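You operate a simulated robot arm through the tools that you are given. There is no shell and no other tool. Be economical: measure what you need, move in short steps, check, and stop when the job is done.

You are at the controls of a simulated robot arm. One attempt, no reset.

Task
Drain the soak tank and tip the cleaner in.
Fine: let all the old water out and close the valve first; the cleaner is in the small jug: empty it and stand it on the island top. Set down upright: small jug.
Where things are to end (x, y in the base frame): small jug within 60 mm of [450, 710].
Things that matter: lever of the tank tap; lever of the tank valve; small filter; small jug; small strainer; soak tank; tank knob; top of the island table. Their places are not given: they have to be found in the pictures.

The check looks at the end state, three seconds after you hand in, the way a careful person would. Anything else that was tipped, shoved, dropped, spilled or broken makes it a failure.

Robot
A 7-joint arm with a three-finger gripper, fixed in place. Base frame: the origin is at the foot of the arm, x ahead of it, y to its left, z up; the work surface is at about z = 400. Units: mm, degrees, N and s.
With the tool pointing down near the work surface it reaches from about 100 to 720 mm from the base axis. Its first joint turns from -166.0 to 166.0 degrees. Payload 2.94 kg.
Tool frame: the origin (TCP) lies between the finger pads and is the grasp point; the fingertips stand 30 mm ahead of it; z points along the fingers, y is the line along which they close. Largest opening 132 mm; the body of the gripper starts 107 mm behind the TCP.
Orientation is told as [roll, pitch, yaw] about the base's x, y, z axes, in that order, counted from this pose: with the fingers straight down and closing along the base's y, the tool's x points along the base's -x, its y along +y and its z along -z.

Tools
- The arm moves only by the tool nudge_tool. Its arguments are lists of equal length, an entry for each row: "translation": the shift along the tool's x, y, z in units of 25 mm (1.0 is 25 mm), a list of three; "rot": the turn, a rotation vector about the tool's x, y, z in units of 4 degrees (1.0 is 4 degrees), a list of three; "gripper": the gripper command, from -1 (fully open) to 1 (shut), values between in proportion. In form: {"translation": [[x, y, z], ...], "rot": [[ax, ay, az], ...], "gripper": [gripper, ...]}. A call has 1 to 12 rows; each row shifts and turns the commanded pose from where the row before left it, along the tool's axes as they then stand. A call with a number of a shift or a turn outside -1 to 1 is refused whole. A row lasts 0.2 s, in which the tool goes at most 50 mm and 8.6 degrees; a call with a longer step from one row to the next is refused whole, and so is a gripper value outside its range. A pose out of reach is approached as far as the arm can. The call stops where the force on the tool passes 40 N (or 10 N more than at its start, if that is more) or the arm is blocked; 0.2 s more then pass. Each finger halts on what it meets, pressing with about 32 N; the grip force reading is that of the motor and also rises with nothing between the fingers. The clock runs only during rows and for 0.2 s after the last one: add rows that do not move to give the fingers time. It gives the time, the measured TCP pose, the force on the tool (base axes), the opening and the grip force at its end, in the units of the frame above (readings bear some noise), with the torque about the TCP (base axes, N m) and any sound that the robot's microphone picked up.
- Cameras (640 x 400 px; columns grow to the right, rows downward): "scene" is fixed at [400.1, -651.9, 1545.4]; the picture's right is [0.92, -0.39, 0.00], its down [-0.35, -0.83, -0.44] and it looks along [0.17, 0.41, -0.90] (base axes); focal length 214 px, centre (320, 200). "wrist" rides on the gripper at [72, 3, -144] in the tool frame; the picture's right is [-0.04, 1.00, 0.00], its down [-0.88, -0.04, -0.48] and it looks along [-0.47, -0.02, 0.88] (tool axes); focal length 256 px, centre (320, 200).
- capture(camera): a new picture of that camera. It takes no simulated time.
- slide_trunk(by): slides the trunk up (or, below 0, down) by that many mm; the arm rides with it, the base frame stays. It gives what a move gives, with no picture.
- pixel_to_xyz(camera, pixels): for up to 12 pixels [column, row] of the newest picture of that camera ("zoom" is the newest enlarged one), the place [x, y, z] in the base frame of the surface seen there, good to about 2 mm. It takes no simulated time.
- enlarge(camera, box): a new picture of the part [left, top, right, bottom] of that camera's present view, enlarged. It takes no simulated time.
- sign_off(): hands the job in; it is judged then, once.

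Work in short steps. Measure before you move; look again where a grasp or a placing could have gone wrong, and mend it. You have 80 turns and 38 pictures in all, those below and enlarged ones among them. Open the gripper and draw the arm clear of the work before you hand the job in, unless the task says otherwise; then end with one line.

The tools are called after "Request:" by a JSON object that holds its "method" and its "body". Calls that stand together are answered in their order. nudge_tool: Moves the arm, as the interface text tells. Its arguments: {"type":"object","properties":{"translation":{"type":"array","items":{"type":"array","items":{"type":"number"}}},"rot":{"type":"array","items":{"type":"array","items":{"type":"number"}}},"gripper":{"type":"array","items":{"type":"number"}}},"required":["translation","rot","gripper"]} The other tools are called the same way: slide_trunk (by) slides the trunk up or down; capture (camera) takes a picture; pixel_to_xyz (camera, pixels) gives the place of the surface under pixels of a picture; enlarge (camera, box) takes an enlarged picture of a part of a camera's view; sign_off () hands the job in.

At the start:

```text
time: 0.0
eef_pos: [672.0, 96.4, 1127.8]
tcp_rot: [0.0, 0.0, -0.1]
contact_force: [-0.6, 1.0, -0.5]
ft_torque: [-0.02, 0.01, -0.02]
gripper_width: 132.3
grasp_force: 0.0
trunk travel left (down, up): [-300.0, 240.0]
```

scene: 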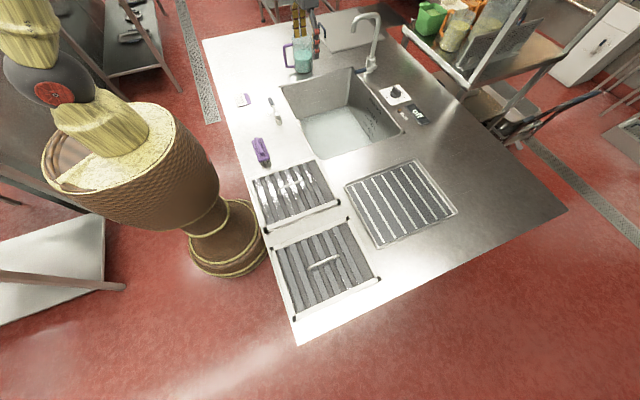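
wrist: 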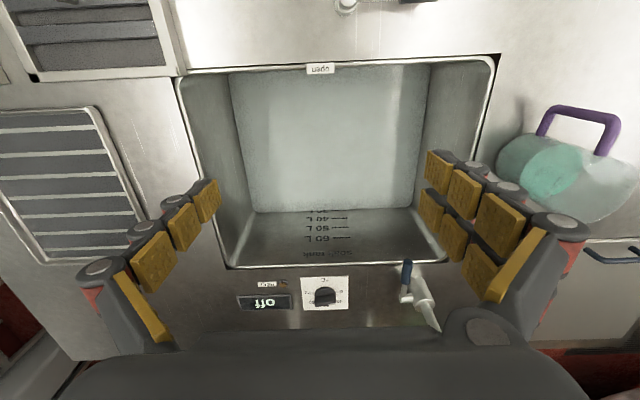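

The tank is seen at scene (340,110), the jug with purple handle at (300,55). I take enlarged views of these to find the levers and labels.

Request:
{"method": "enlarge", "body": {"camera": "scene", "box": [220, 0, 440, 138]}}

Request:
{"method": "enlarge", "body": {"camera": "wrist", "box": [160, 0, 640, 340]}}

Request:
{"method": "pixel_to_xyz", "body": {"camera": "scene", "pixels": [[290, 47], [303, 64], [270, 100], [278, 120], [245, 100], [262, 150], [373, 65], [376, 15], [395, 92], [418, 113], [335, 130], [318, 33]]}}

```text
2.90 times, centred on (330, 69) of scene
```

zoom: 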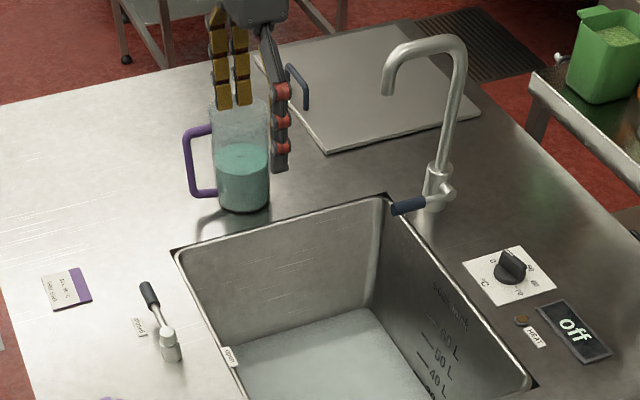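

```text
1.18 times, centred on (400, 170) of wrist
```

zoom: 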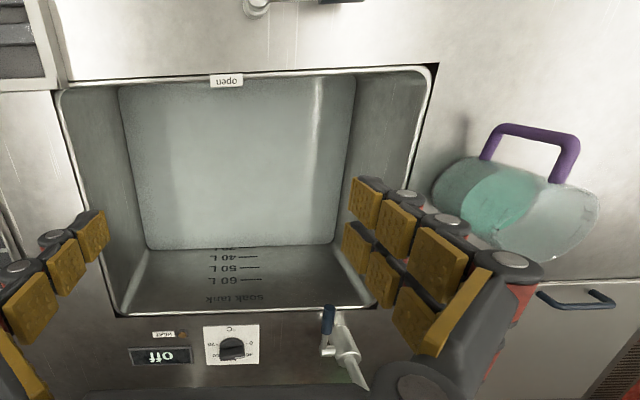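

```text
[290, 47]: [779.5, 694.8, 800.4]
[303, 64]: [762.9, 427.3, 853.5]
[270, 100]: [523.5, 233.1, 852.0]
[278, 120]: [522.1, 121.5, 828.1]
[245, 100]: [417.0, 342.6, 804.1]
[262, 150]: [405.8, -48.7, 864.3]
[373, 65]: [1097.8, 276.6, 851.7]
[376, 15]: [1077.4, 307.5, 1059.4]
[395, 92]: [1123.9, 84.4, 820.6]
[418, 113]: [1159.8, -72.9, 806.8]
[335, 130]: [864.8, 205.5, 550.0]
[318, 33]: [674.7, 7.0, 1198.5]
```

The valve lever appears at scene (270,100)-(278,119) with labels near it. I enlarge it closely and the lower part of the table.

Request:
{"method": "enlarge", "body": {"camera": "scene", "box": [230, 80, 326, 140]}}

Request:
{"method": "pixel_to_xyz", "body": {"camera": "zoom", "pixels": [[258, 110], [270, 135], [290, 180], [325, 255], [320, 270], [250, 215], [455, 280], [80, 130]]}}

Request:
{"method": "enlarge", "body": {"camera": "scene", "box": [230, 125, 480, 350]}}

```text
6.67 times, centred on (278, 110) of scene
```

zoom: 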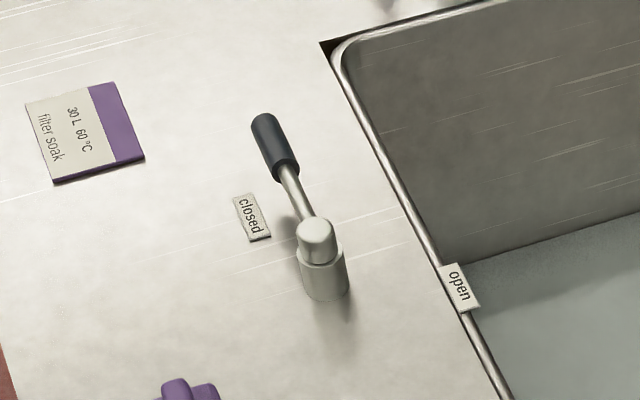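

```text
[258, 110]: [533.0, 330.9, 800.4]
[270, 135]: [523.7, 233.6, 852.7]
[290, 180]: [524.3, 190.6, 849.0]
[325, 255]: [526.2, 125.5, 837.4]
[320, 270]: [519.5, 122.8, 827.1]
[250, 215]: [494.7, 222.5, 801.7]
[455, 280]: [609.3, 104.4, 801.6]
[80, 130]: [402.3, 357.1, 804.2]
```

```text
1.78 times, centred on (355, 238) of scene
```

zoom: 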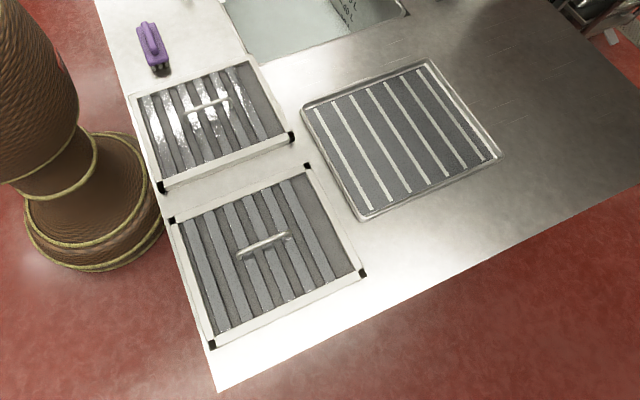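

Closed is lever along +y, open along +x; pivot near (527,123). Now I measure the jug, tank and the purple thing before moving.

Request:
{"method": "enlarge", "body": {"camera": "wrist", "box": [470, 80, 640, 240]}}

Request:
{"method": "pixel_to_xyz", "body": {"camera": "wrist", "pixels": [[580, 110], [545, 128], [610, 140], [505, 160], [530, 140], [550, 170], [565, 205], [590, 180], [620, 200], [595, 155], [320, 210], [320, 150]]}}

Request:
{"method": "pixel_to_xyz", "body": {"camera": "scene", "pixels": [[284, 58], [285, 48], [297, 40], [303, 71], [311, 60], [297, 60], [283, 84], [351, 67], [405, 131], [327, 158], [340, 125], [365, 72]]}}

```text
2.50 times, centred on (555, 160) of wrist
```

zoom: 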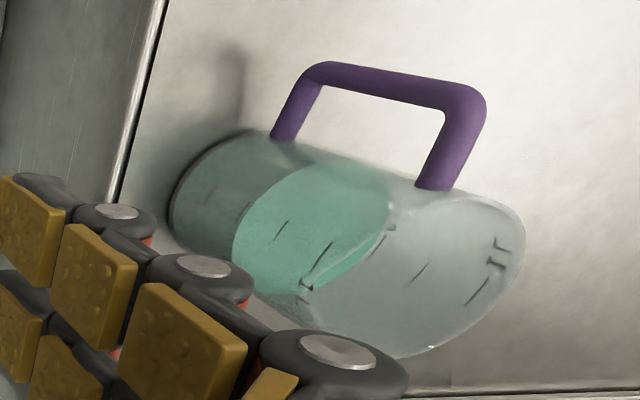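

```text
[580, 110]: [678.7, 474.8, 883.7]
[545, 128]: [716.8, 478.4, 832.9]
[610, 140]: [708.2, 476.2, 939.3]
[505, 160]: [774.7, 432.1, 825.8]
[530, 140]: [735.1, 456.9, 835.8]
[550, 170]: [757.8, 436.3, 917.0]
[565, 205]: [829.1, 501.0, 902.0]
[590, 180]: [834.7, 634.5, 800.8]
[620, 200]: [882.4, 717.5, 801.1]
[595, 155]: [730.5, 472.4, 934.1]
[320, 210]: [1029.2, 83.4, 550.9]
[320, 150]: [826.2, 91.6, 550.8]
```

```text
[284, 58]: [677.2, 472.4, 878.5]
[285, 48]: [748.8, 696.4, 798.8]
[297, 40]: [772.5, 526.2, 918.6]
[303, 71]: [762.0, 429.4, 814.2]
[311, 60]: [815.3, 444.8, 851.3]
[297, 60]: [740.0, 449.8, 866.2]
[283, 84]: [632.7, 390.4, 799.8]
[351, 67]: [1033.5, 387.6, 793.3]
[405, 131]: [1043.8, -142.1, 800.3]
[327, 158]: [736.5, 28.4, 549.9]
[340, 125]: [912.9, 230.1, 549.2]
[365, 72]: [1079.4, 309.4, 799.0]
```

The jug stands near (778,478) with its handle bar at about (680,474). First the valve: I shut the gripper and move above the -x side of the lever (about (480,225)).

Request:
{"method": "nudge_tool", "body": {"translation": [[0.64, 0.43, 0.59], [0.64, 0.43, 0.59], [0.64, 0.43, 0.59], [0.64, 0.43, 0.59], [0.64, 0.43, 0.59], [0.64, 0.43, 0.59], [0.64, 0.43, 0.59], [0.64, 0.43, 0.59], [0.64, 0.43, 0.59], [0.64, 0.43, 0.59], [0.64, 0.43, 0.59], [0.64, 0.43, 0.59]], "rot": [[0, 0, 0], [0, 0, 0], [0, 0, 0], [0, 0, 0], [0, 0, 0], [0, 0, 0], [0, 0, 0], [0, 0, 0], [0, 0, 0], [0, 0, 0], [0, 0, 0], [0, 0, 0]], "gripper": [1, 1, 1, 1, 1, 1, 1, 1, 1, 1, 1, 1]}}

```text
time: 2.6
eef_pos: [479.6, 227.5, 948.4]
tcp_rot: [0.0, 0.0, 0.0]
contact_force: [0.1, -0.3, 0.5]
ft_torque: [-0.01, -0.01, -0.01]
gripper_width: 0.0
grasp_force: 28.2
trunk travel left (down, up): [-300.0, 240.0]
```

Fingers shut at (480,227,948). I look with the wrist camera to confirm the lever before descending.

Request:
{"method": "capture", "body": {"camera": "wrist"}}

Request:
{"method": "pixel_to_xyz", "body": {"camera": "wrist", "pixels": [[320, 330], [320, 350], [320, 370], [280, 350], [240, 350], [180, 350], [160, 350]]}}

```text
30 pictures are left
```

wrist: 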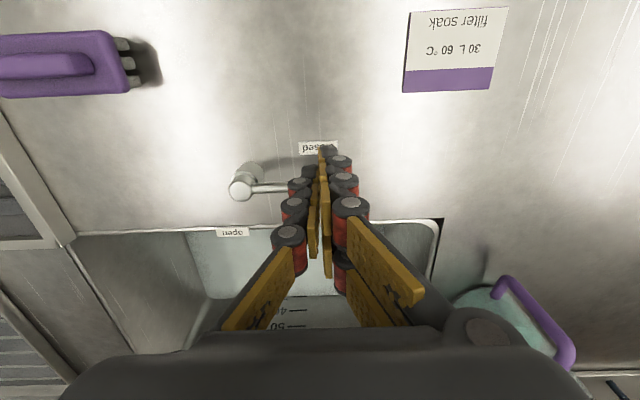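

```text
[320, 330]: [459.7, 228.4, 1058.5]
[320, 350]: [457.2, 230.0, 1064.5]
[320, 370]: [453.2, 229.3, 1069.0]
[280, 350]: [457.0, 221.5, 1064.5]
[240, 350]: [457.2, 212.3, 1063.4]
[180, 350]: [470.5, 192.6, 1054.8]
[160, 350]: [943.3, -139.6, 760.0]
```

The lever is behind the fingers, on their +x side, with the "closed" tag below them. I descend to z≈843 at y≈215.

Request:
{"method": "nudge_tool", "body": {"translation": [[0, -0.5, 0.8], [0, 0, 0.9], [0, 0, 0.9], [0, 0, 0.8], [0, 0, 0.8]], "rot": [[0, 0, 0], [0, 0, 0], [0, 0, 0], [0, 0, 0], [0, 0, 0]], "gripper": [1, 1, 1, 1, 1]}}

```text
time: 3.8
eef_pos: [478.9, 213.2, 846.0]
tcp_rot: [0.1, 0.1, 0.1]
contact_force: [0.1, 0.1, 0.4]
ft_torque: [0.01, -0.02, -0.01]
gripper_width: 0.0
grasp_force: 28.2
trunk travel left (down, up): [-300.0, 240.0]
```

I sweep the lever around its pivot (527,123) from +y toward +x, first about 60°.

Request:
{"method": "nudge_tool", "body": {"translation": [[-0.6, 0.08, 0], [-0.56, 0.08, 0], [-0.67, 0.0, 0], [-0.67, 0.0, 0], [-0.66, -0.12, 0], [-0.6, -0.25, 0], [-0.56, -0.36, 0], [-0.52, -0.46, 0]], "rot": [[0, 0, 0], [0, 0, 0], [0, 0, 0], [0, 0, 0], [0, 0, 0], [0, 0, 0], [0, 0, 0], [0, 0, 0]], "gripper": [1, 1, 1, 1, 1, 1, 1, 1]}}

Request:
{"method": "capture", "body": {"camera": "wrist"}}

```text
time: 5.6
eef_pos: [602.0, 187.6, 844.4]
tcp_rot: [0.0, 0.0, 0.0]
contact_force: [-0.3, -0.7, 0.2]
ft_torque: [-0.05, 0.0, 0.02]
gripper_width: 0.1
grasp_force: 28.5
trunk travel left (down, up): [-300.0, 240.0]
```

```text
29 pictures are left
```

wrist: 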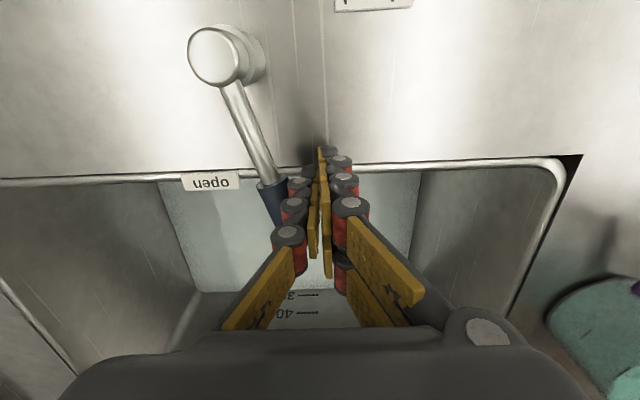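

The lever follows, now about 60°. I continue pushing to about 90° and beyond until stopped.

Request:
{"method": "nudge_tool", "body": {"translation": [[-0.45, -0.5, 0], [-0.35, -0.6, 0], [-0.2, -0.6, 0], [-0.05, -0.4, 0]], "rot": [[0, 0, 0], [0, 0, 0], [0, 0, 0], [0, 0, 0]], "gripper": [1, 1, 1, 1]}}

Request:
{"method": "capture", "body": {"camera": "wrist"}}

```text
time: 6.3
eef_pos: [616.2, 165.4, 845.2]
tcp_rot: [0.2, 0.3, 0.1]
contact_force: [-10.8, 31.6, 2.5]
ft_torque: [0.02, 0.03, -0.14]
gripper_width: 0.0
grasp_force: 28.6
trunk travel left (down, up): [-300.0, 240.0]
stopped in row 3: the force on the tool passed its limit at 48 N (the readings are from after the stop); the commanded pose is now the measured one
```

```text
28 pictures are left
```

wrist: 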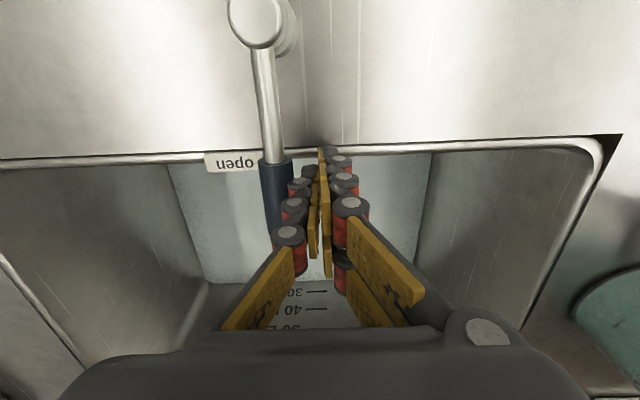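

The lever hit its end stop beside the "open" tag. I back off in +y, rise, and check the water level.

Request:
{"method": "nudge_tool", "body": {"translation": [[0, 0.8, 0], [0, 0.8, -0.5], [0, 0, -1], [0, 0, -1], [0, 0, -1], [0, 0, -1], [0, 0, 0], [0, 0, 0], [0, 0, 0], [0, 0, 0], [0, 0, 0], [0, 0, 0]], "rot": [[0, 0, 0], [0, 0, 0], [0, 0, 0], [0, 0, 0], [0, 0, 0], [0, 0, 0], [0, 0, 0], [0, 0, 0], [0, 0, 0], [0, 0, 0], [0, 0, 0], [0, 0, 0]], "gripper": [1, 1, 1, 1, 1, 1, 1, 1, 1, 1, 1, 1]}}

Request:
{"method": "enlarge", "body": {"camera": "scene", "box": [240, 40, 440, 165]}}

Request:
{"method": "pixel_to_xyz", "body": {"camera": "scene", "pixels": [[335, 135], [350, 125], [360, 135]]}}

```text
time: 8.9
eef_pos: [617.0, 201.9, 957.7]
tcp_rot: [0.1, 0.3, -0.1]
contact_force: [-0.5, -0.4, 0.3]
ft_torque: [0.0, -0.03, -0.01]
gripper_width: 0.0
grasp_force: 29.1
trunk travel left (down, up): [-300.0, 240.0]
```

```text
3.20 times, centred on (340, 102) of scene
```

zoom: 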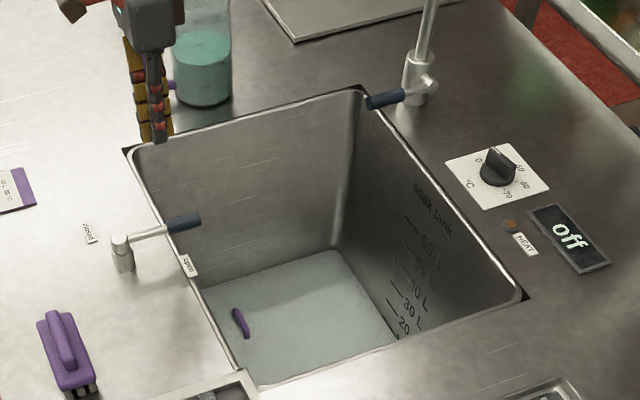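

```text
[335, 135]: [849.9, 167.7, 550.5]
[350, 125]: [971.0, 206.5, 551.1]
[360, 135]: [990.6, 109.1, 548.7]
```

The level has dropped (marks down to 20 visible) and a purple thing shows in the tank at zoom (240,322). I wait while it drains.

Request:
{"method": "nudge_tool", "body": {"translation": [[0, 0, 0], [0, 0, 0], [0, 0, 0], [0, 0, 0], [0, 0, 0], [0, 0, 0], [0, 0, 0], [0, 0, 0], [0, 0, 0], [0, 0, 0], [0, 0, 0], [0, 0, 0]], "rot": [[0, 0, 0], [0, 0, 0], [0, 0, 0], [0, 0, 0], [0, 0, 0], [0, 0, 0], [0, 0, 0], [0, 0, 0], [0, 0, 0], [0, 0, 0], [0, 0, 0], [0, 0, 0]], "gripper": [1, 1, 1, 1, 1, 1, 1, 1, 1, 1, 1, 1]}}

Request:
{"method": "enlarge", "body": {"camera": "scene", "box": [280, 80, 408, 160]}}

Request:
{"method": "pixel_to_xyz", "body": {"camera": "zoom", "pixels": [[300, 250], [200, 280], [175, 320], [185, 345]]}}

```text
time: 11.5
eef_pos: [618.2, 203.8, 958.3]
tcp_rot: [0.2, 0.3, 0.0]
contact_force: [0.2, 0.7, 0.2]
ft_torque: [-0.01, 0.0, -0.03]
gripper_width: 0.0
grasp_force: 29.1
trunk travel left (down, up): [-300.0, 240.0]
```

```text
5.00 times, centred on (344, 120) of scene
```

zoom: 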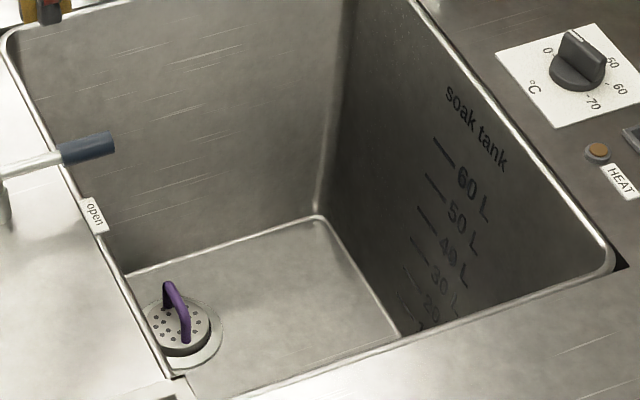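

```text
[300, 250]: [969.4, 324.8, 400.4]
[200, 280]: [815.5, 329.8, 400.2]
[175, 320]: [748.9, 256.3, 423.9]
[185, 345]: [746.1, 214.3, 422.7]
```

The tank is now bare to its floor, with a strainer over the drain. I go over to the lever's -y side to close it; waiting a little on the way makes sure it is fully drained.

Request:
{"method": "nudge_tool", "body": {"translation": [[0, -1, 0], [0, -1, 0], [0, -1, 0], [0, -1, 0], [0, -1, 0], [0, 0, 0.9], [0, 0, 0.9], [0, 0, 0.9], [0, 0, 0.9], [0, 0, 0.9], [0, 0, 0]], "rot": [[0, 0, 0], [0, 0, 0], [0, 0, 0], [0, 0, 0], [0, 0, 0], [0, 0, 0], [0, 0, 0], [0, 0, 0], [0, 0, 0], [0, 0, 0], [0, 0, 0]], "gripper": [1, 1, 1, 1, 1, 1, 1, 1, 1, 1, 1]}}

Request:
{"method": "enlarge", "body": {"camera": "scene", "box": [260, 80, 388, 160]}}

```text
time: 13.9
eef_pos: [618.1, 78.5, 843.3]
tcp_rot: [0.1, 0.1, 0.0]
contact_force: [0.2, -0.5, -0.3]
ft_torque: [0.02, 0.0, -0.03]
gripper_width: 0.0
grasp_force: 28.2
trunk travel left (down, up): [-300.0, 240.0]
```

```text
5.00 times, centred on (324, 120) of scene
```

zoom: 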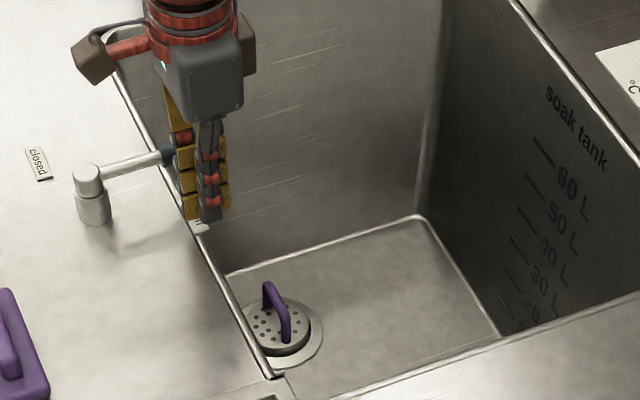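

Tank is dry; the fingers are on the -y side of the lever. I sweep the lever back toward +y.

Request:
{"method": "nudge_tool", "body": {"translation": [[0, 0.8, 0], [0, 0.7, 0], [0.04, 0.7, 0], [0.04, 0.7, 0], [0.3, 0.7, 0], [0.4, 0.6, 0], [0.5, 0.5, 0], [0.6, 0.4, 0], [0.6, 0.3, 0], [0.6, 0.1, 0], [0.4, 0, 0]], "rot": [[0, 0, 0], [0, 0, 0], [0, 0, 0], [0, 0, 0], [0, 0, 0], [0, 0, 0], [0, 0, 0], [0, 0, 0], [0, 0, 0], [0, 0, 0], [0, 0, 0]], "gripper": [1, 1, 1, 1, 1, 1, 1, 1, 1, 1, 1]}}

Request:
{"method": "capture", "body": {"camera": "wrist"}}

```text
time: 16.1
eef_pos: [557.5, 215.8, 851.9]
tcp_rot: [0.6, -1.2, 0.1]
contact_force: [12.9, -2.6, 3.4]
ft_torque: [-0.04, -0.07, 0.02]
gripper_width: 0.0
grasp_force: 28.8
trunk travel left (down, up): [-300.0, 240.0]
stopped in row 10: the force on the tool passed its limit at 47 N (the readings are from after the stop); the commanded pose is now the measured one
```

```text
24 pictures are left
```

wrist: 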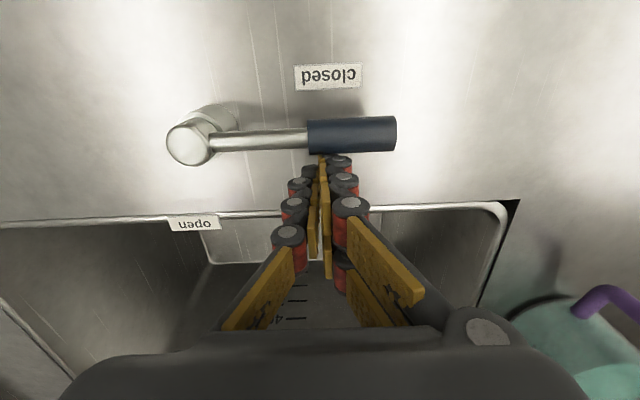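

The lever is back parallel to +y by the "closed" tag and at its stop. I check its coordinates against the start ones.

Request:
{"method": "pixel_to_xyz", "body": {"camera": "wrist", "pixels": [[190, 140], [230, 141], [290, 139], [320, 135], [385, 133]]}}

Request:
{"method": "nudge_tool", "body": {"translation": [[-0.6, 0, 0], [-0.4, 0, -0.6], [0, 0, -1], [0, 0, -1], [0, 0, -1], [0, 0, -1]], "rot": [[0, 0, 0], [0, 0, 0], [0, 0, 0], [0, 0, 0], [0, 0, 0], [0, 0, 0]], "gripper": [1, 1, 1, 1, 1, 1]}}

```text
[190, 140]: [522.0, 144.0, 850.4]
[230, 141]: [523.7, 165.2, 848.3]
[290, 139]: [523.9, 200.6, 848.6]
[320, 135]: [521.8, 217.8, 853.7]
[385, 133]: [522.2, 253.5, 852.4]
```

```text
time: 17.5
eef_pos: [576.8, 212.8, 966.0]
tcp_rot: [0.5, -0.7, 0.0]
contact_force: [0.4, -0.2, -0.5]
ft_torque: [-0.01, 0.01, 0.02]
gripper_width: 0.2
grasp_force: 28.5
trunk travel left (down, up): [-300.0, 240.0]
```

The valve is closed (lever at x≈523 as at the start). Now I turn the tool toward horizontal (pointing +x) in free air, opening the gripper, for a side grasp of the jug body with its handle between the fingers.

Request:
{"method": "nudge_tool", "body": {"translation": [[0, 0, -0.5], [0, 0, -0.5], [0, 0, -0.5], [0, 0, 0], [0, 0, 0], [0, 0, 0], [0, 0, 0], [0, 0, 0], [0, 0, 0], [0, 0, 0], [0, 0, 0], [0, 0, 0]], "rot": [[0, -1, 0], [0, -1, 0], [0, -1, 0], [0, -1, 0], [0, -1, 0], [0, -1, 0], [0, -1, 0], [0, -1, 0], [0, -1, 0], [0, -1, 0], [0, -1, 0], [0, -1, 0]], "gripper": [1, 1, 1, -1, -1, -1, -1, -1, -1, -1, -1, -1]}}

```text
time: 20.1
eef_pos: [574.9, 213.1, 1001.7]
tcp_rot: [0.7, -49.0, -0.6]
contact_force: [0.7, -0.8, 0.9]
ft_torque: [0.0, 0.02, 0.0]
gripper_width: 132.2
grasp_force: 0.1
trunk travel left (down, up): [-300.0, 240.0]
```

Pitch is -49°; I continue to about -85° and yaw about 15°.

Request:
{"method": "nudge_tool", "body": {"translation": [[0, 0, 0], [0, 0, 0], [0, 0, 0], [0, 0, 0], [0, 0, 0], [0, 0, 0], [0, 0, 0], [0, 0, 0], [0, 0, 0], [0, 0, 0], [0, 0, 0], [0, 0, 0]], "rot": [[0, -1, 0], [0, -1, 0], [0, -1, 0], [0, -1, 0], [0, -1, 0], [0, -1, 0], [0, -1, 0], [0, -1, 0], [-0.94, -0.75, 0], [-0.94, 0, 0], [-0.94, 0, 0], [-0.94, 0, 0]], "gripper": [-1, -1, -1, -1, -1, -1, -1, -1, -1, -1, -1, -1]}}

Request:
{"method": "capture", "body": {"camera": "scene"}}

Request:
{"method": "capture", "body": {"camera": "wrist"}}

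```text
time: 22.7
eef_pos: [581.8, 245.2, 1027.0]
tcp_rot: [1.3, -83.6, 9.2]
contact_force: [-0.3, -0.1, 0.5]
ft_torque: [0.01, -0.03, -0.01]
gripper_width: 132.0
grasp_force: 0.1
out of reach, approached as far as the arm can: row 10, 11, 12
trunk travel left (down, up): [-300.0, 240.0]
```

```text
23 pictures are left
```

scene: 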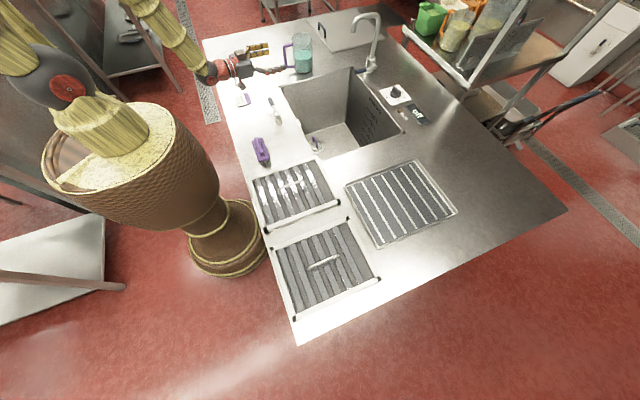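

```text
22 pictures are left
```

wrist: 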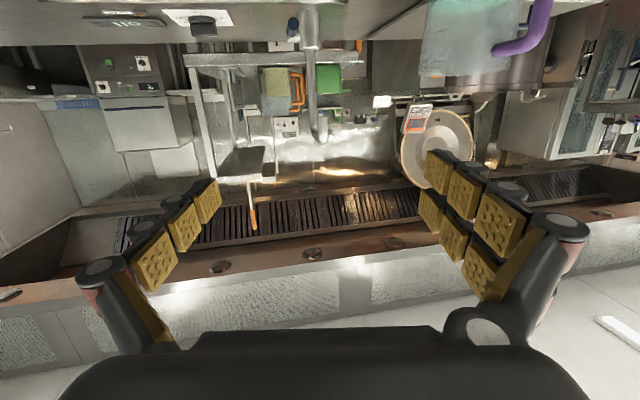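

The arm hits a limit on yaw/pitch here. I move out toward +y, in front of the jug at about x≈600, where the arm is more extended.

Request:
{"method": "nudge_tool", "body": {"translation": [[0, 0.68, 0.27], [0, 0.68, 0.27], [0, 0.68, 0.27], [0, 0.68, 0.27], [0, 0.68, 0.27], [0, 0.68, 0.27], [0, 0.68, 0.27], [0, 0.68, 0.27], [0, 0.68, 0.27], [0, 0.68, 0.27], [0, 0.68, 0.27], [0, 0.68, 0.27]], "rot": [[0, 0, 0], [0, 0, 0], [0, 0, 0], [0, 0, 0], [0, 0, 0], [0, 0, 0], [0, 0, 0], [0, 0, 0], [0, 0, 0], [0, 0, 0], [0, 0, 0], [0, 0, 0]], "gripper": [-1, -1, -1, -1, -1, -1, -1, -1, -1, -1, -1, -1]}}

```text
time: 25.3
eef_pos: [626.5, 458.6, 1017.4]
tcp_rot: [0.8, -83.5, 9.5]
contact_force: [0.3, 0.1, 0.5]
ft_torque: [-0.03, 0.0, -0.01]
gripper_width: 132.0
grasp_force: 0.0
trunk travel left (down, up): [-300.0, 240.0]
```

The tool is now level and lined up with the jug (line passes y≈486 at x=778). I lower the trunk by 105 mm, bringing the TCP to z≈912.

Request:
{"method": "slide_trunk", "body": {"by": -105}}

Request:
{"method": "enlarge", "body": {"camera": "scene", "box": [200, 10, 360, 110]}}

Request:
{"method": "capture", "body": {"camera": "wrist"}}

```text
time: 26.7
eef_pos: [625.8, 458.7, 914.7]
tcp_rot: [1.5, -83.6, 8.8]
contact_force: [0.3, 0.0, -0.5]
ft_torque: [0.0, 0.01, 0.03]
gripper_width: 132.2
grasp_force: 0.0
trunk travel left (down, up): [-195.0, 345.0]
```

```text
4.00 times, centred on (280, 60) of scene
```

zoom: 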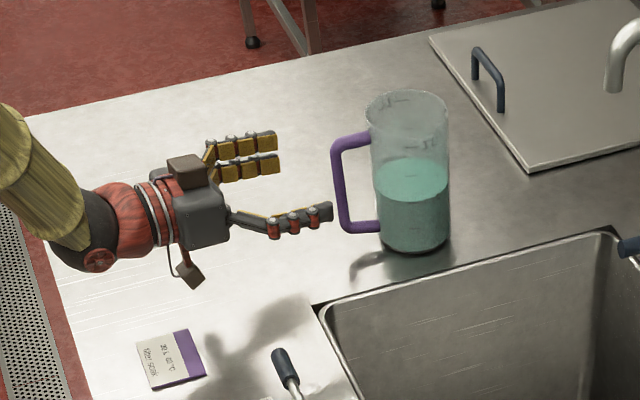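

```text
20 pictures are left
```

wrist: 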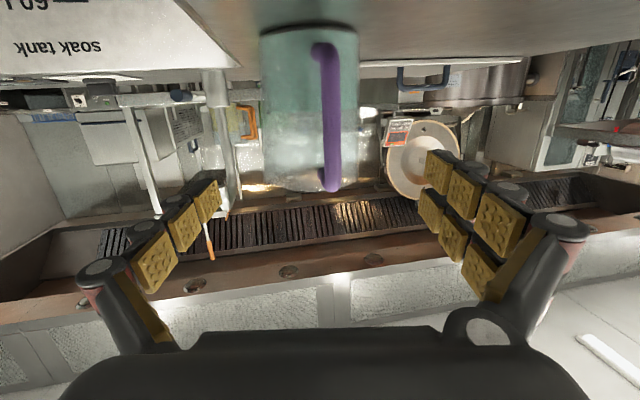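

I can see the jug clearly between the fingers' lines. I measure its body and handle in the zoom and wrist pictures.

Request:
{"method": "pixel_to_xyz", "body": {"camera": "zoom", "pixels": [[350, 140], [338, 190], [350, 232], [376, 215], [410, 215], [446, 215], [412, 250], [407, 180], [412, 160], [410, 125], [365, 115], [444, 115]]}}

Request:
{"method": "pixel_to_xyz", "body": {"camera": "wrist", "pixels": [[266, 80], [290, 80], [310, 80], [352, 80], [330, 100], [330, 185], [325, 50], [310, 140], [355, 140]]}}

```text
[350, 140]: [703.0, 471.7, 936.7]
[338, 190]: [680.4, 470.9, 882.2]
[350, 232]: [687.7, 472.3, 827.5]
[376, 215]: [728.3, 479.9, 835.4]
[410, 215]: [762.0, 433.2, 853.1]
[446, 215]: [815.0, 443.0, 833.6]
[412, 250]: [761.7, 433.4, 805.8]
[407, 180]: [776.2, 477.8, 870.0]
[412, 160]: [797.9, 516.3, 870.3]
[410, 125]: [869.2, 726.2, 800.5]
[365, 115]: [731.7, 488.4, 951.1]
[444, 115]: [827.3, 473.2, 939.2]
```

```text
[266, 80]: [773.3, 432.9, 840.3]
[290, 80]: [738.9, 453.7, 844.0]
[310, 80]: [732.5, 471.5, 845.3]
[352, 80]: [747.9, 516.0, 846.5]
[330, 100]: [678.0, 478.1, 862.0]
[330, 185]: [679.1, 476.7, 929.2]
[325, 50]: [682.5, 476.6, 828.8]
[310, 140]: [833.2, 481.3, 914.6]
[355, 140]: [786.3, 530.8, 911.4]
```

Jug axis ≈ (780,480), radius 49, handle end x≈676, rim z≈955, liquid at 870. I advance about 142 mm along the tool with a 5 mm correction in y.

Request:
{"method": "nudge_tool", "body": {"translation": [[0, -0.22, 0.4], [0, 0, 0.6], [0, 0, 0.6], [0, 0, 0.7], [0, 0, 0.7], [0, 0, 0.7], [0, 0, 0.7], [0, 0, 0.7], [0, 0, 0.6], [0, 0, 0]], "rot": [[0, 0, 0], [0, 0, 0], [0, 0, 0], [0, 0, 0], [0, 0, 0], [0, 0, 0], [0, 0, 0], [0, 0, 0], [0, 0, 0], [0, 0, 0]], "gripper": [-1, -1, -1, -1, -1, -1, -1, -1, -1, -1]}}

Request:
{"method": "capture", "body": {"camera": "wrist"}}

Request:
{"method": "enlarge", "body": {"camera": "scene", "box": [200, 10, 360, 110]}}

```text
time: 28.9
eef_pos: [767.6, 479.2, 896.6]
tcp_rot: [1.3, -83.6, 9.0]
contact_force: [-0.2, 0.4, 0.4]
ft_torque: [0.01, 0.01, 0.01]
gripper_width: 131.9
grasp_force: 0.0
trunk travel left (down, up): [-195.0, 345.0]
```

```text
19 pictures are left
```

wrist: 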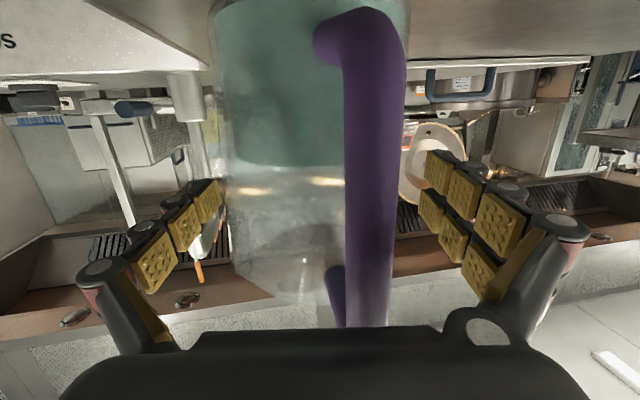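

```text
4.00 times, centred on (280, 60) of scene
```

zoom: 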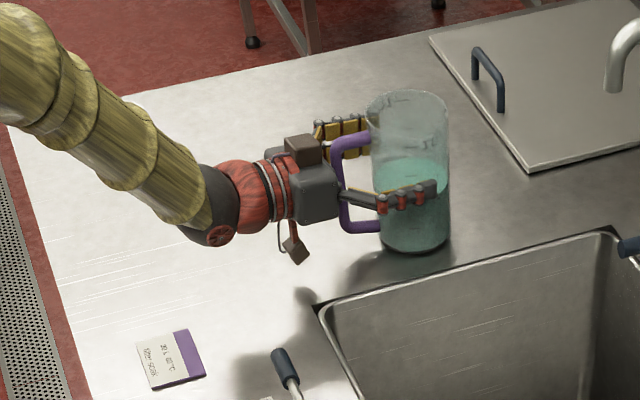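

The jug is between the fingers with the handle clear of the palm. I close the gripper.

Request:
{"method": "nudge_tool", "body": {"translation": [[0, 0, 0], [0, 0, 0], [0, 0, 0], [0, 0, 0], [0, 0, 0], [0, 0, 0]], "rot": [[0, 0, 0], [0, 0, 0], [0, 0, 0], [0, 0, 0], [0, 0, 0], [0, 0, 0]], "gripper": [-0.6, 0, 0.5, 1, 1, 1]}}

```text
time: 30.3
eef_pos: [766.3, 479.2, 896.0]
tcp_rot: [1.2, -83.7, 9.1]
contact_force: [-2.4, -3.1, 1.8]
ft_torque: [-0.44, -0.04, -0.11]
gripper_width: 101.1
grasp_force: 31.8
trunk travel left (down, up): [-195.0, 345.0]
```

The jug body is held at 101 mm. I lift about 20 mm gently and look.

Request:
{"method": "nudge_tool", "body": {"translation": [[-0.2, 0, 0], [-0.2, 0, 0], [-0.2, 0, 0], [-0.2, 0, 0], [0, 0, 0]], "rot": [[0, 0, 0], [0, 0, 0], [0, 0, 0], [0, 0, 0], [0, 0, 0]], "gripper": [1, 1, 1, 1, 1]}}

Request:
{"method": "enlarge", "body": {"camera": "scene", "box": [200, 10, 360, 110]}}

```text
time: 31.5
eef_pos: [769.0, 478.4, 917.4]
tcp_rot: [0.8, -83.5, 9.4]
contact_force: [1.2, 0.0, -6.1]
ft_torque: [0.0, 0.01, 0.01]
gripper_width: 100.9
grasp_force: 32.3
trunk travel left (down, up): [-195.0, 345.0]
```

```text
4.00 times, centred on (280, 60) of scene
```

zoom: 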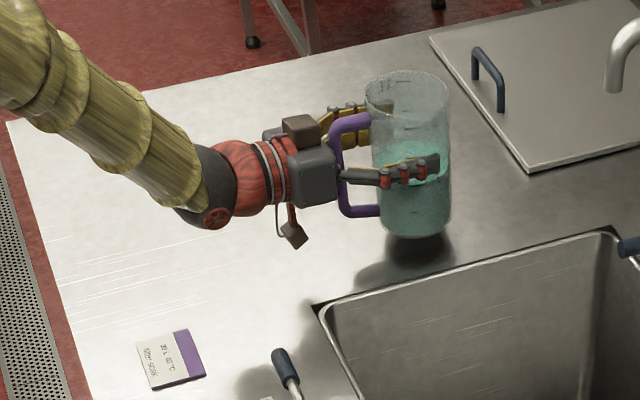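

Weight about 6 N, jug upright and steady. I raise the trunk 85 mm.

Request:
{"method": "slide_trunk", "body": {"by": 85}}

Request:
{"method": "nudge_tool", "body": {"translation": [[0, -0.3, -0.05], [0, -0.6, -0.1], [0, -0.9, -0.16], [0, -1, -0.18], [0, -1, -0.18], [0, -1, -0.18], [0, -1, -0.18], [0, -1, -0.18], [0, -1, -0.18], [0, -0.9, -0.16], [0, -0.7, -0.12], [0, -0.4, -0.06]], "rot": [[0, 0, 0], [0, 0, 0], [0, 0, 0], [0, 0, 0], [0, 0, 0], [0, 0, 0], [0, 0, 0], [0, 0, 0], [0, 0, 0], [0, 0, 0], [0, 0, 0], [0, 0, 0]], "gripper": [1, 1, 1, 1, 1, 1, 1, 1, 1, 1, 1, 1]}}

Request:
{"method": "capture", "body": {"camera": "scene"}}

```text
time: 32.7
eef_pos: [768.8, 478.7, 1002.0]
tcp_rot: [0.8, -83.5, 9.5]
contact_force: [0.5, -0.6, -6.5]
ft_torque: [-0.03, -0.04, 0.03]
gripper_width: 101.0
grasp_force: 32.0
trunk travel left (down, up): [-280.0, 260.0]
```

```text
time: 35.3
eef_pos: [770.8, 234.7, 1007.0]
tcp_rot: [0.4, -83.4, 9.2]
contact_force: [0.1, -0.5, -5.1]
ft_torque: [-0.03, 0.03, 0.02]
gripper_width: 100.9
grasp_force: 31.4
out of reach, approached as far as the arm can: row 12
trunk travel left (down, up): [-280.0, 260.0]
```

```text
16 pictures are left
```

scene: 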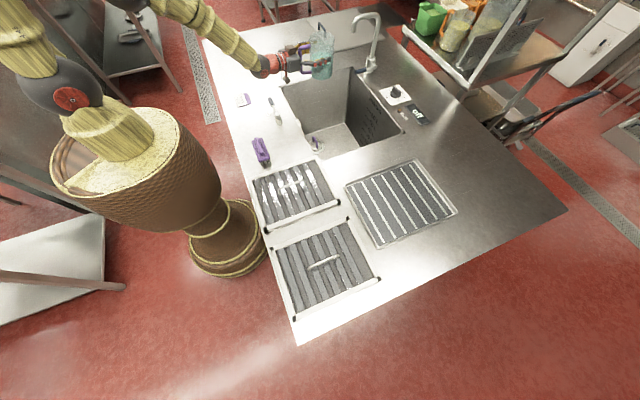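

The jug is above the tank at (771,235). I begin rolling about the tool axis (+z), tipping the mouth toward -y, first 40°.

Request:
{"method": "nudge_tool", "body": {"translation": [[0, 0, 0], [0, 0, 0], [0, 0, 0], [0, 0, 0], [0, 0, 0], [0, 0, 0], [0, 0, 0], [0, 0, 0], [0, 0, 0], [0, 0, 0]], "rot": [[0, 0, 0.5], [0, 0, 1], [0, 0, 1], [0, 0, 1], [0, 0, 1], [0, 0, 1], [0, 0, 1], [0, 0, 1], [0, 0, 1], [0, 0, 1]], "gripper": [1, 1, 1, 1, 1, 1, 1, 1, 1, 1]}}

```text
time: 37.5
eef_pos: [769.4, 236.6, 1006.8]
tcp_rot: [15.9, -83.2, -6.4]
contact_force: [-0.1, 0.4, -6.3]
ft_torque: [-0.02, -0.02, -0.02]
gripper_width: 100.9
grasp_force: 32.2
out of reach, approached as far as the arm can: row 2, 3, 4, 5, 6, 7, 8, 9, 10
trunk travel left (down, up): [-280.0, 260.0]
```

That direction is limited by a joint. I roll the other way (mouth toward +y): first 20°, then shift 60 mm further toward -y.

Request:
{"method": "nudge_tool", "body": {"translation": [[0, 0, 0], [0, 0, 0], [0, 0, 0], [0, 0, 0], [0, 0, 0], [0, 0, 0]], "rot": [[0, 0, -0.5], [0, 0, -1], [0, 0, -1], [0, 0, -1], [0, 0, -1], [0, 0, -0.8]], "gripper": [1, 1, 1, 1, 1, 1]}}

```text
time: 38.9
eef_pos: [770.1, 235.6, 1006.5]
tcp_rot: [-70.8, -69.5, 81.5]
contact_force: [0.2, -0.3, -6.0]
ft_torque: [0.05, -0.01, -0.01]
gripper_width: 100.9
grasp_force: 31.9
trunk travel left (down, up): [-280.0, 260.0]
```

The reverse roll works. I shift 65 mm toward -y to centre over the tank.

Request:
{"method": "nudge_tool", "body": {"translation": [[0.22, -0.61, -0.11], [0.22, -0.61, -0.11], [0.22, -0.61, -0.11], [0.22, -0.61, -0.11], [0, 0, 0]], "rot": [[0, 0, 0], [0, 0, 0], [0, 0, 0], [0, 0, 0], [0, 0, 0]], "gripper": [1, 1, 1, 1, 1]}}

Request:
{"method": "enlarge", "body": {"camera": "scene", "box": [240, 20, 432, 140]}}

```text
time: 40.1
eef_pos: [763.1, 218.1, 1012.8]
tcp_rot: [-70.5, -69.5, 80.3]
contact_force: [0.1, -0.4, -6.7]
ft_torque: [0.09, -0.04, -0.02]
gripper_width: 100.6
grasp_force: 32.5
out of reach, approached as far as the arm can: row 1, 2, 3, 4
trunk travel left (down, up): [-280.0, 260.0]
```

```text
3.33 times, centred on (336, 80) of scene
```

zoom: 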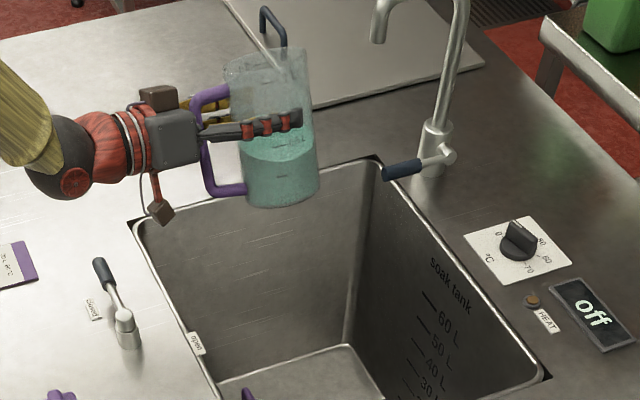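

I can go a little further from the back wall if I yaw the tool by about -8°. I try this, then shift -y again.

Request:
{"method": "nudge_tool", "body": {"translation": [[0, 0, 0], [0, 0, 0], [0, 0, 0], [0.2, -0.56, 0], [0.2, -0.56, 0], [0.2, -0.56, 0], [0.2, -0.56, 0], [0, 0, 0]], "rot": [[0.63, 0.23, 0], [0.63, 0.23, 0], [0.63, 0.23, 0], [0, 0, 0], [0, 0, 0], [0, 0, 0], [0, 0, 0], [0, 0, 0]], "gripper": [1, 1, 1, 1, 1, 1, 1, 1]}}

```text
time: 41.9
eef_pos: [763.0, 159.3, 1014.6]
tcp_rot: [-71.5, -68.8, 74.4]
contact_force: [0.2, 0.1, -5.7]
ft_torque: [0.06, -0.03, 0.0]
gripper_width: 100.7
grasp_force: 31.9
trunk travel left (down, up): [-280.0, 260.0]
```

Now at y=159. I continue the roll slowly to start pouring.

Request:
{"method": "nudge_tool", "body": {"translation": [[0, 0, 0], [0, 0, 0], [0, 0, 0], [0, 0, 0], [0, 0, 0], [0, 0, 0], [0, 0, 0], [0, 0, 0], [0, 0, 0], [0, 0, 0], [0, 0, 0], [0, 0, 0]], "rot": [[0, 0, -0.9], [0, 0, -0.9], [0, 0, -0.9], [0, 0, -0.9], [0, 0, -0.8], [0, 0, -0.8], [0, 0, -0.7], [0, 0, -0.6], [0, 0, -0.6], [0, 0, -0.6], [0, 0, -0.6], [0, 0, -0.6]], "gripper": [1, 1, 1, 1, 1, 1, 1, 1, 1, 1, 1, 1]}}

Request:
{"method": "enlarge", "body": {"camera": "scene", "box": [240, 20, 432, 140]}}

```text
time: 44.5
eef_pos: [762.7, 159.9, 1013.4]
tcp_rot: [-81.9, -33.9, 87.0]
contact_force: [-0.4, -0.7, -6.6]
ft_torque: [0.13, -0.04, -0.01]
gripper_width: 100.6
grasp_force: 32.4
trunk travel left (down, up): [-280.0, 260.0]
```

```text
3.33 times, centred on (336, 80) of scene
```

zoom: 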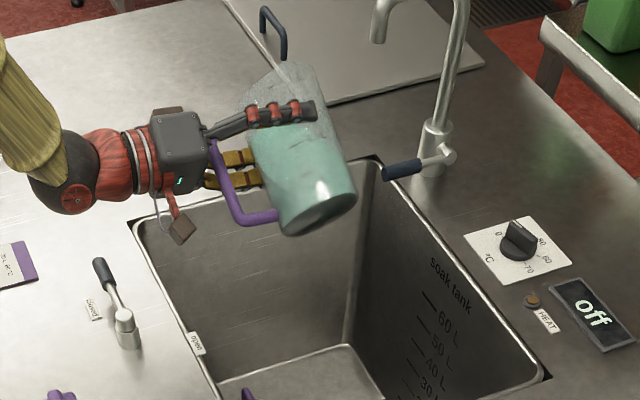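

Tilt is about 55° with nothing out yet. I continue slowly.

Request:
{"method": "nudge_tool", "body": {"translation": [[0, 0, 0], [0, 0, 0], [0, 0, 0], [0, 0, 0], [0, 0, 0], [0, 0, 0], [0, 0, 0], [0, 0, 0], [0, 0, 0], [0, 0, 0], [0, 0, 0], [0, 0, 0]], "rot": [[0, 0, -0.6], [0, 0, -0.6], [0, 0, -0.6], [0, 0, -0.6], [0, 0, -0.6], [0, 0, -0.6], [0, 0, -0.6], [0, 0, -0.6], [0, 0, -0.6], [0, 0, -0.6], [0, 0, -0.6], [0, 0, -0.6]], "gripper": [1, 1, 1, 1, 1, 1, 1, 1, 1, 1, 1, 1]}}

Request:
{"method": "nudge_tool", "body": {"translation": [[0, 0, 0], [0, 0, 0], [0, 0, 0], [0, 0, 0], [0, 0, 0], [0, 0, 0], [0, 0, 0], [0, 0, 0], [0, 0, 0], [0, 0, 0], [0, 0, 0], [0, 0, 0]], "rot": [[0, 0, -0.7], [0, 0, -0.7], [0, 0, -0.7], [0, 0, -0.7], [0, 0, -0.7], [0, 0, -0.7], [0, 0, -0.7], [0, 0, -0.7], [0, 0, -0.7], [0, 0, -0.7], [0, 0, -0.7], [0, 0, -0.7]], "gripper": [1, 1, 1, 1, 1, 1, 1, 1, 1, 1, 1, 1]}}

Request:
{"method": "enlarge", "body": {"camera": "scene", "box": [240, 20, 432, 140]}}

```text
time: 47.1
eef_pos: [763.9, 159.8, 1014.5]
tcp_rot: [-83.4, -5.3, 91.0]
contact_force: [-0.2, -0.5, -1.2]
ft_torque: [0.06, 0.01, 0.01]
gripper_width: 100.7
grasp_force: 32.0
trunk travel left (down, up): [-280.0, 260.0]
```

```text
time: 49.7
eef_pos: [763.1, 159.7, 1014.5]
tcp_rot: [-82.6, 28.1, 95.2]
contact_force: [0.3, -0.3, -0.9]
ft_torque: [0.05, -0.02, 0.01]
gripper_width: 100.7
grasp_force: 32.6
trunk travel left (down, up): [-280.0, 260.0]
```

```text
3.33 times, centred on (336, 80) of scene
```

zoom: 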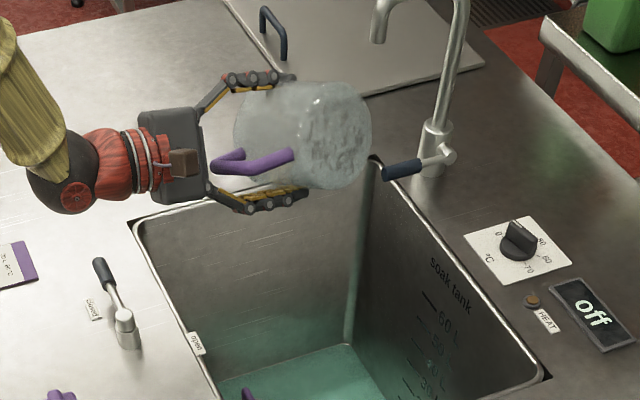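

The jug is empty (force ≈1 N) and the teal cleaner lies in the tank. I hold a moment with a little more tilt for the drips, then roll back.

Request:
{"method": "nudge_tool", "body": {"translation": [[0, 0, 0], [0, 0, 0], [0, 0, 0], [0, 0, 0], [0, 0, 0], [0, 0, 0], [0, 0, 0], [0, 0, 0], [0, 0, 0], [0, 0, 0], [0, 0, 0], [0, 0, 0]], "rot": [[0, 0, -1], [0, 0, -1], [0, 0, -1], [0, 0, 0], [0, 0, 0], [0, 0, 0], [0, 0, 0], [0, 0, 0], [0, 0, 0], [0, 0, 0], [0, 0, 0], [0, 0, 0]], "gripper": [1, 1, 1, 1, 1, 1, 1, 1, 1, 1, 1, 1]}}

Request:
{"method": "nudge_tool", "body": {"translation": [[0, 0, 0], [0, 0, 0], [0, 0, 0], [0, 0, 0], [0, 0, 0], [0, 0, 0], [0, 0, 0], [0, 0, 0], [0, 0, 0], [0, 0, 0], [0, 0, 0], [0, 0, 0]], "rot": [[0, 0, 1], [0, 0, 1], [0, 0, 1], [0, 0, 1], [0, 0, 1], [0, 0, 1], [0, 0, 1], [0, 0, 1], [0, 0, 1], [0, 0, 1], [0, 0, 1], [0, 0, 1]], "gripper": [1, 1, 1, 1, 1, 1, 1, 1, 1, 1, 1, 1]}}

Request:
{"method": "nudge_tool", "body": {"translation": [[0, 0, 0], [0, 0, 0], [0, 0, 0], [0, 0, 0], [0, 0, 0], [0, 0, 0], [0, 0, 0], [0, 0, 0], [0, 0, 0], [0, 0, 0], [0, 0, 0], [0, 0, 0]], "rot": [[0, 0, 1], [0, 0, 1], [0, 0, 1], [0, 0, 1], [0, 0, 1], [0, 0, 1], [0, 0, 1], [0, 0, 1], [0, 0, 1], [0, 0, 1], [0, 0, 1], [0, 0, 1]], "gripper": [1, 1, 1, 1, 1, 1, 1, 1, 1, 1, 1, 1]}}

```text
time: 52.3
eef_pos: [763.8, 160.9, 1014.8]
tcp_rot: [-81.4, 40.0, 97.2]
contact_force: [0.1, 0.1, -1.9]
ft_torque: [0.03, 0.01, 0.01]
gripper_width: 100.4
grasp_force: 32.9
trunk travel left (down, up): [-280.0, 260.0]
```

```text
time: 54.9
eef_pos: [763.8, 160.5, 1014.0]
tcp_rot: [-83.3, -7.8, 90.7]
contact_force: [-0.4, 0.2, -1.1]
ft_torque: [0.08, 0.01, 0.0]
gripper_width: 100.6
grasp_force: 31.9
trunk travel left (down, up): [-280.0, 260.0]
```

```text
time: 57.5
eef_pos: [762.9, 158.9, 1015.1]
tcp_rot: [-78.3, -55.3, 82.0]
contact_force: [-0.3, -0.2, -1.1]
ft_torque: [0.01, 0.0, -0.02]
gripper_width: 100.1
grasp_force: 32.3
trunk travel left (down, up): [-280.0, 260.0]
```

I roll back further, almost upright, staying off the joint limit.

Request:
{"method": "nudge_tool", "body": {"translation": [[0, 0, 0], [0, 0, 0], [0, 0, 0], [0, 0, 0], [0, 0, 0], [0, 0, 0], [0, 0, 0], [0, 0, 0], [0, 0, 0]], "rot": [[0, 0, 1], [0, 0, 1], [0, 0, 1], [0, 0, 1], [0, 0, 1], [0, 0, 1], [0, 0, 1], [0, 0, 1], [0, 0, 0.48]], "gripper": [1, 1, 1, 1, 1, 1, 1, 1, 1]}}

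Request:
{"method": "capture", "body": {"camera": "scene"}}

Request:
{"method": "pixel_to_xyz", "body": {"camera": "scene", "pixels": [[204, 40], [215, 75], [225, 110], [225, 45], [240, 40], [250, 45], [228, 60], [335, 135], [345, 140], [320, 143]]}}

```text
time: 59.5
eef_pos: [764.0, 160.4, 1015.0]
tcp_rot: [-2.1, -83.4, 3.9]
contact_force: [-0.9, 0.1, -2.1]
ft_torque: [-0.03, -0.03, -0.02]
gripper_width: 100.1
grasp_force: 31.6
trunk travel left (down, up): [-280.0, 260.0]
```

```text
12 pictures are left
```

scene: 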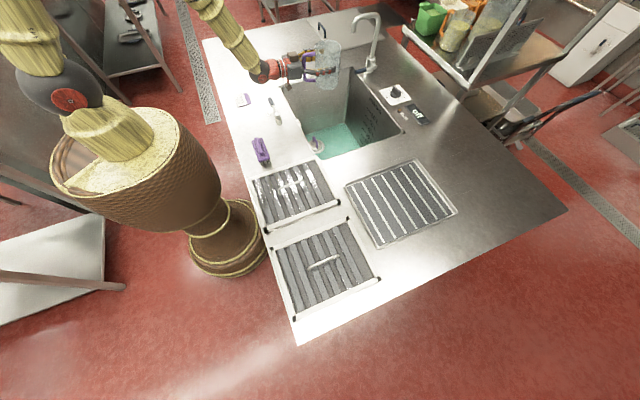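

```text
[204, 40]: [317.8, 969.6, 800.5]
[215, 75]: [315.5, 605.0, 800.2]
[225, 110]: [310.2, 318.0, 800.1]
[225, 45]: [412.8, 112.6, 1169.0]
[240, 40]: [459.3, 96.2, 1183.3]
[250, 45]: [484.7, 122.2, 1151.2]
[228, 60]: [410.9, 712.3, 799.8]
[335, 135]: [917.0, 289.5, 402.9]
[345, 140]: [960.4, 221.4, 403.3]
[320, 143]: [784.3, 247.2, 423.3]
```

Upright and empty; target spot (450,710) is clear island top. I move the jug toward it: first to about (640,440).

Request:
{"method": "nudge_tool", "body": {"translation": [[0, 0.93, -0.43], [0, 0.93, -0.43], [0, 0.93, -0.43], [0, 0.93, -0.43], [0, 0.93, -0.43], [0, 0.93, -0.43], [0, 0.93, -0.43], [0, 0.93, -0.43], [0, 0.93, -0.43], [0, 0.93, -0.43], [0, 0.93, -0.43], [0, 0.93, -0.43]], "rot": [[0, 0, 0], [0, 0, 0], [0, 0, 0], [0, 0, 0], [0, 0, 0], [0, 0, 0], [0, 0, 0], [0, 0, 0], [0, 0, 0], [0, 0, 0], [0, 0, 0], [0, 0, 0]], "gripper": [1, 1, 1, 1, 1, 1, 1, 1, 1, 1, 1, 1]}}

```text
time: 62.1
eef_pos: [625.5, 433.0, 1026.1]
tcp_rot: [-3.2, -83.3, 4.8]
contact_force: [-0.4, -0.4, -1.3]
ft_torque: [0.0, 0.02, 0.01]
gripper_width: 100.3
grasp_force: 32.1
trunk travel left (down, up): [-280.0, 260.0]
```

Next I yaw about +28° while moving on toward the target.

Request:
{"method": "nudge_tool", "body": {"translation": [[0, 0.92, -0.33], [0, 0.92, -0.33], [0, 0.92, -0.33], [0, 0.92, -0.33], [0, 0.92, -0.33], [0, 0.92, -0.33], [0, 0.92, -0.33], [0, 0, 0]], "rot": [[-0.99, 0, -0.115], [-0.99, 0, -0.115], [-0.99, 0, -0.115], [-0.99, 0, -0.115], [-0.99, 0, -0.115], [-0.99, 0, -0.115], [-0.99, 0, -0.115], [0, 0, 0]], "gripper": [1, 1, 1, 1, 1, 1, 1, 1]}}

```text
time: 63.9
eef_pos: [535.7, 576.1, 1034.0]
tcp_rot: [-2.4, -83.3, 32.1]
contact_force: [0.2, -0.4, -1.9]
ft_torque: [0.01, 0.0, 0.01]
gripper_width: 100.1
grasp_force: 32.0
trunk travel left (down, up): [-280.0, 260.0]
```

Yaw ≈30°. I move the last 159 mm sideways to place the TCP at about (440,704).

Request:
{"method": "nudge_tool", "body": {"translation": [[0, 0.795, -0.1], [0, 0.795, -0.1], [0, 0.795, -0.1], [0, 0.795, -0.1], [0, 0.795, -0.1], [0, 0.795, -0.1], [0, 0.795, -0.1], [0, 0.795, -0.1], [0, 0, 0]], "rot": [[0, 0, 0], [0, 0, 0], [0, 0, 0], [0, 0, 0], [0, 0, 0], [0, 0, 0], [0, 0, 0], [0, 0, 0], [0, 0, 0]], "gripper": [1, 1, 1, 1, 1, 1, 1, 1, 1]}}

Request:
{"method": "slide_trunk", "body": {"by": -115}}

Request:
{"method": "enlarge", "body": {"camera": "scene", "box": [180, 10, 340, 110]}}

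```text
time: 65.9
eef_pos: [437.8, 703.7, 1034.6]
tcp_rot: [-2.7, -83.3, 32.3]
contact_force: [-0.1, 0.6, -1.5]
ft_torque: [0.01, -0.02, -0.01]
gripper_width: 100.1
grasp_force: 31.6
trunk travel left (down, up): [-280.0, 260.0]
```

```text
time: 67.3
eef_pos: [436.5, 703.7, 918.0]
tcp_rot: [-2.4, -83.2, 32.1]
contact_force: [0.0, 0.6, -1.1]
ft_torque: [-0.02, -0.01, -0.03]
gripper_width: 100.2
grasp_force: 32.0
trunk travel left (down, up): [-165.0, 375.0]
```

```text
4.00 times, centred on (260, 60) of scene
```

zoom: 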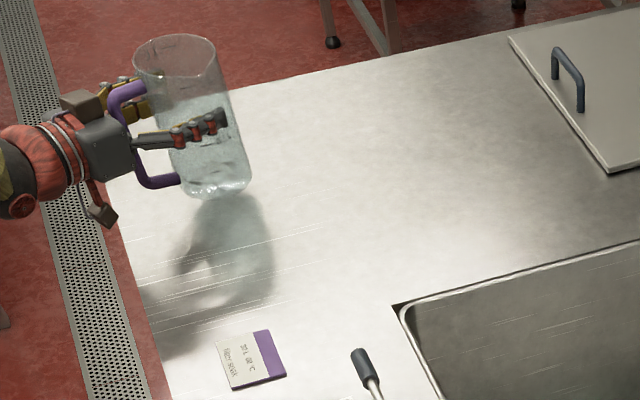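

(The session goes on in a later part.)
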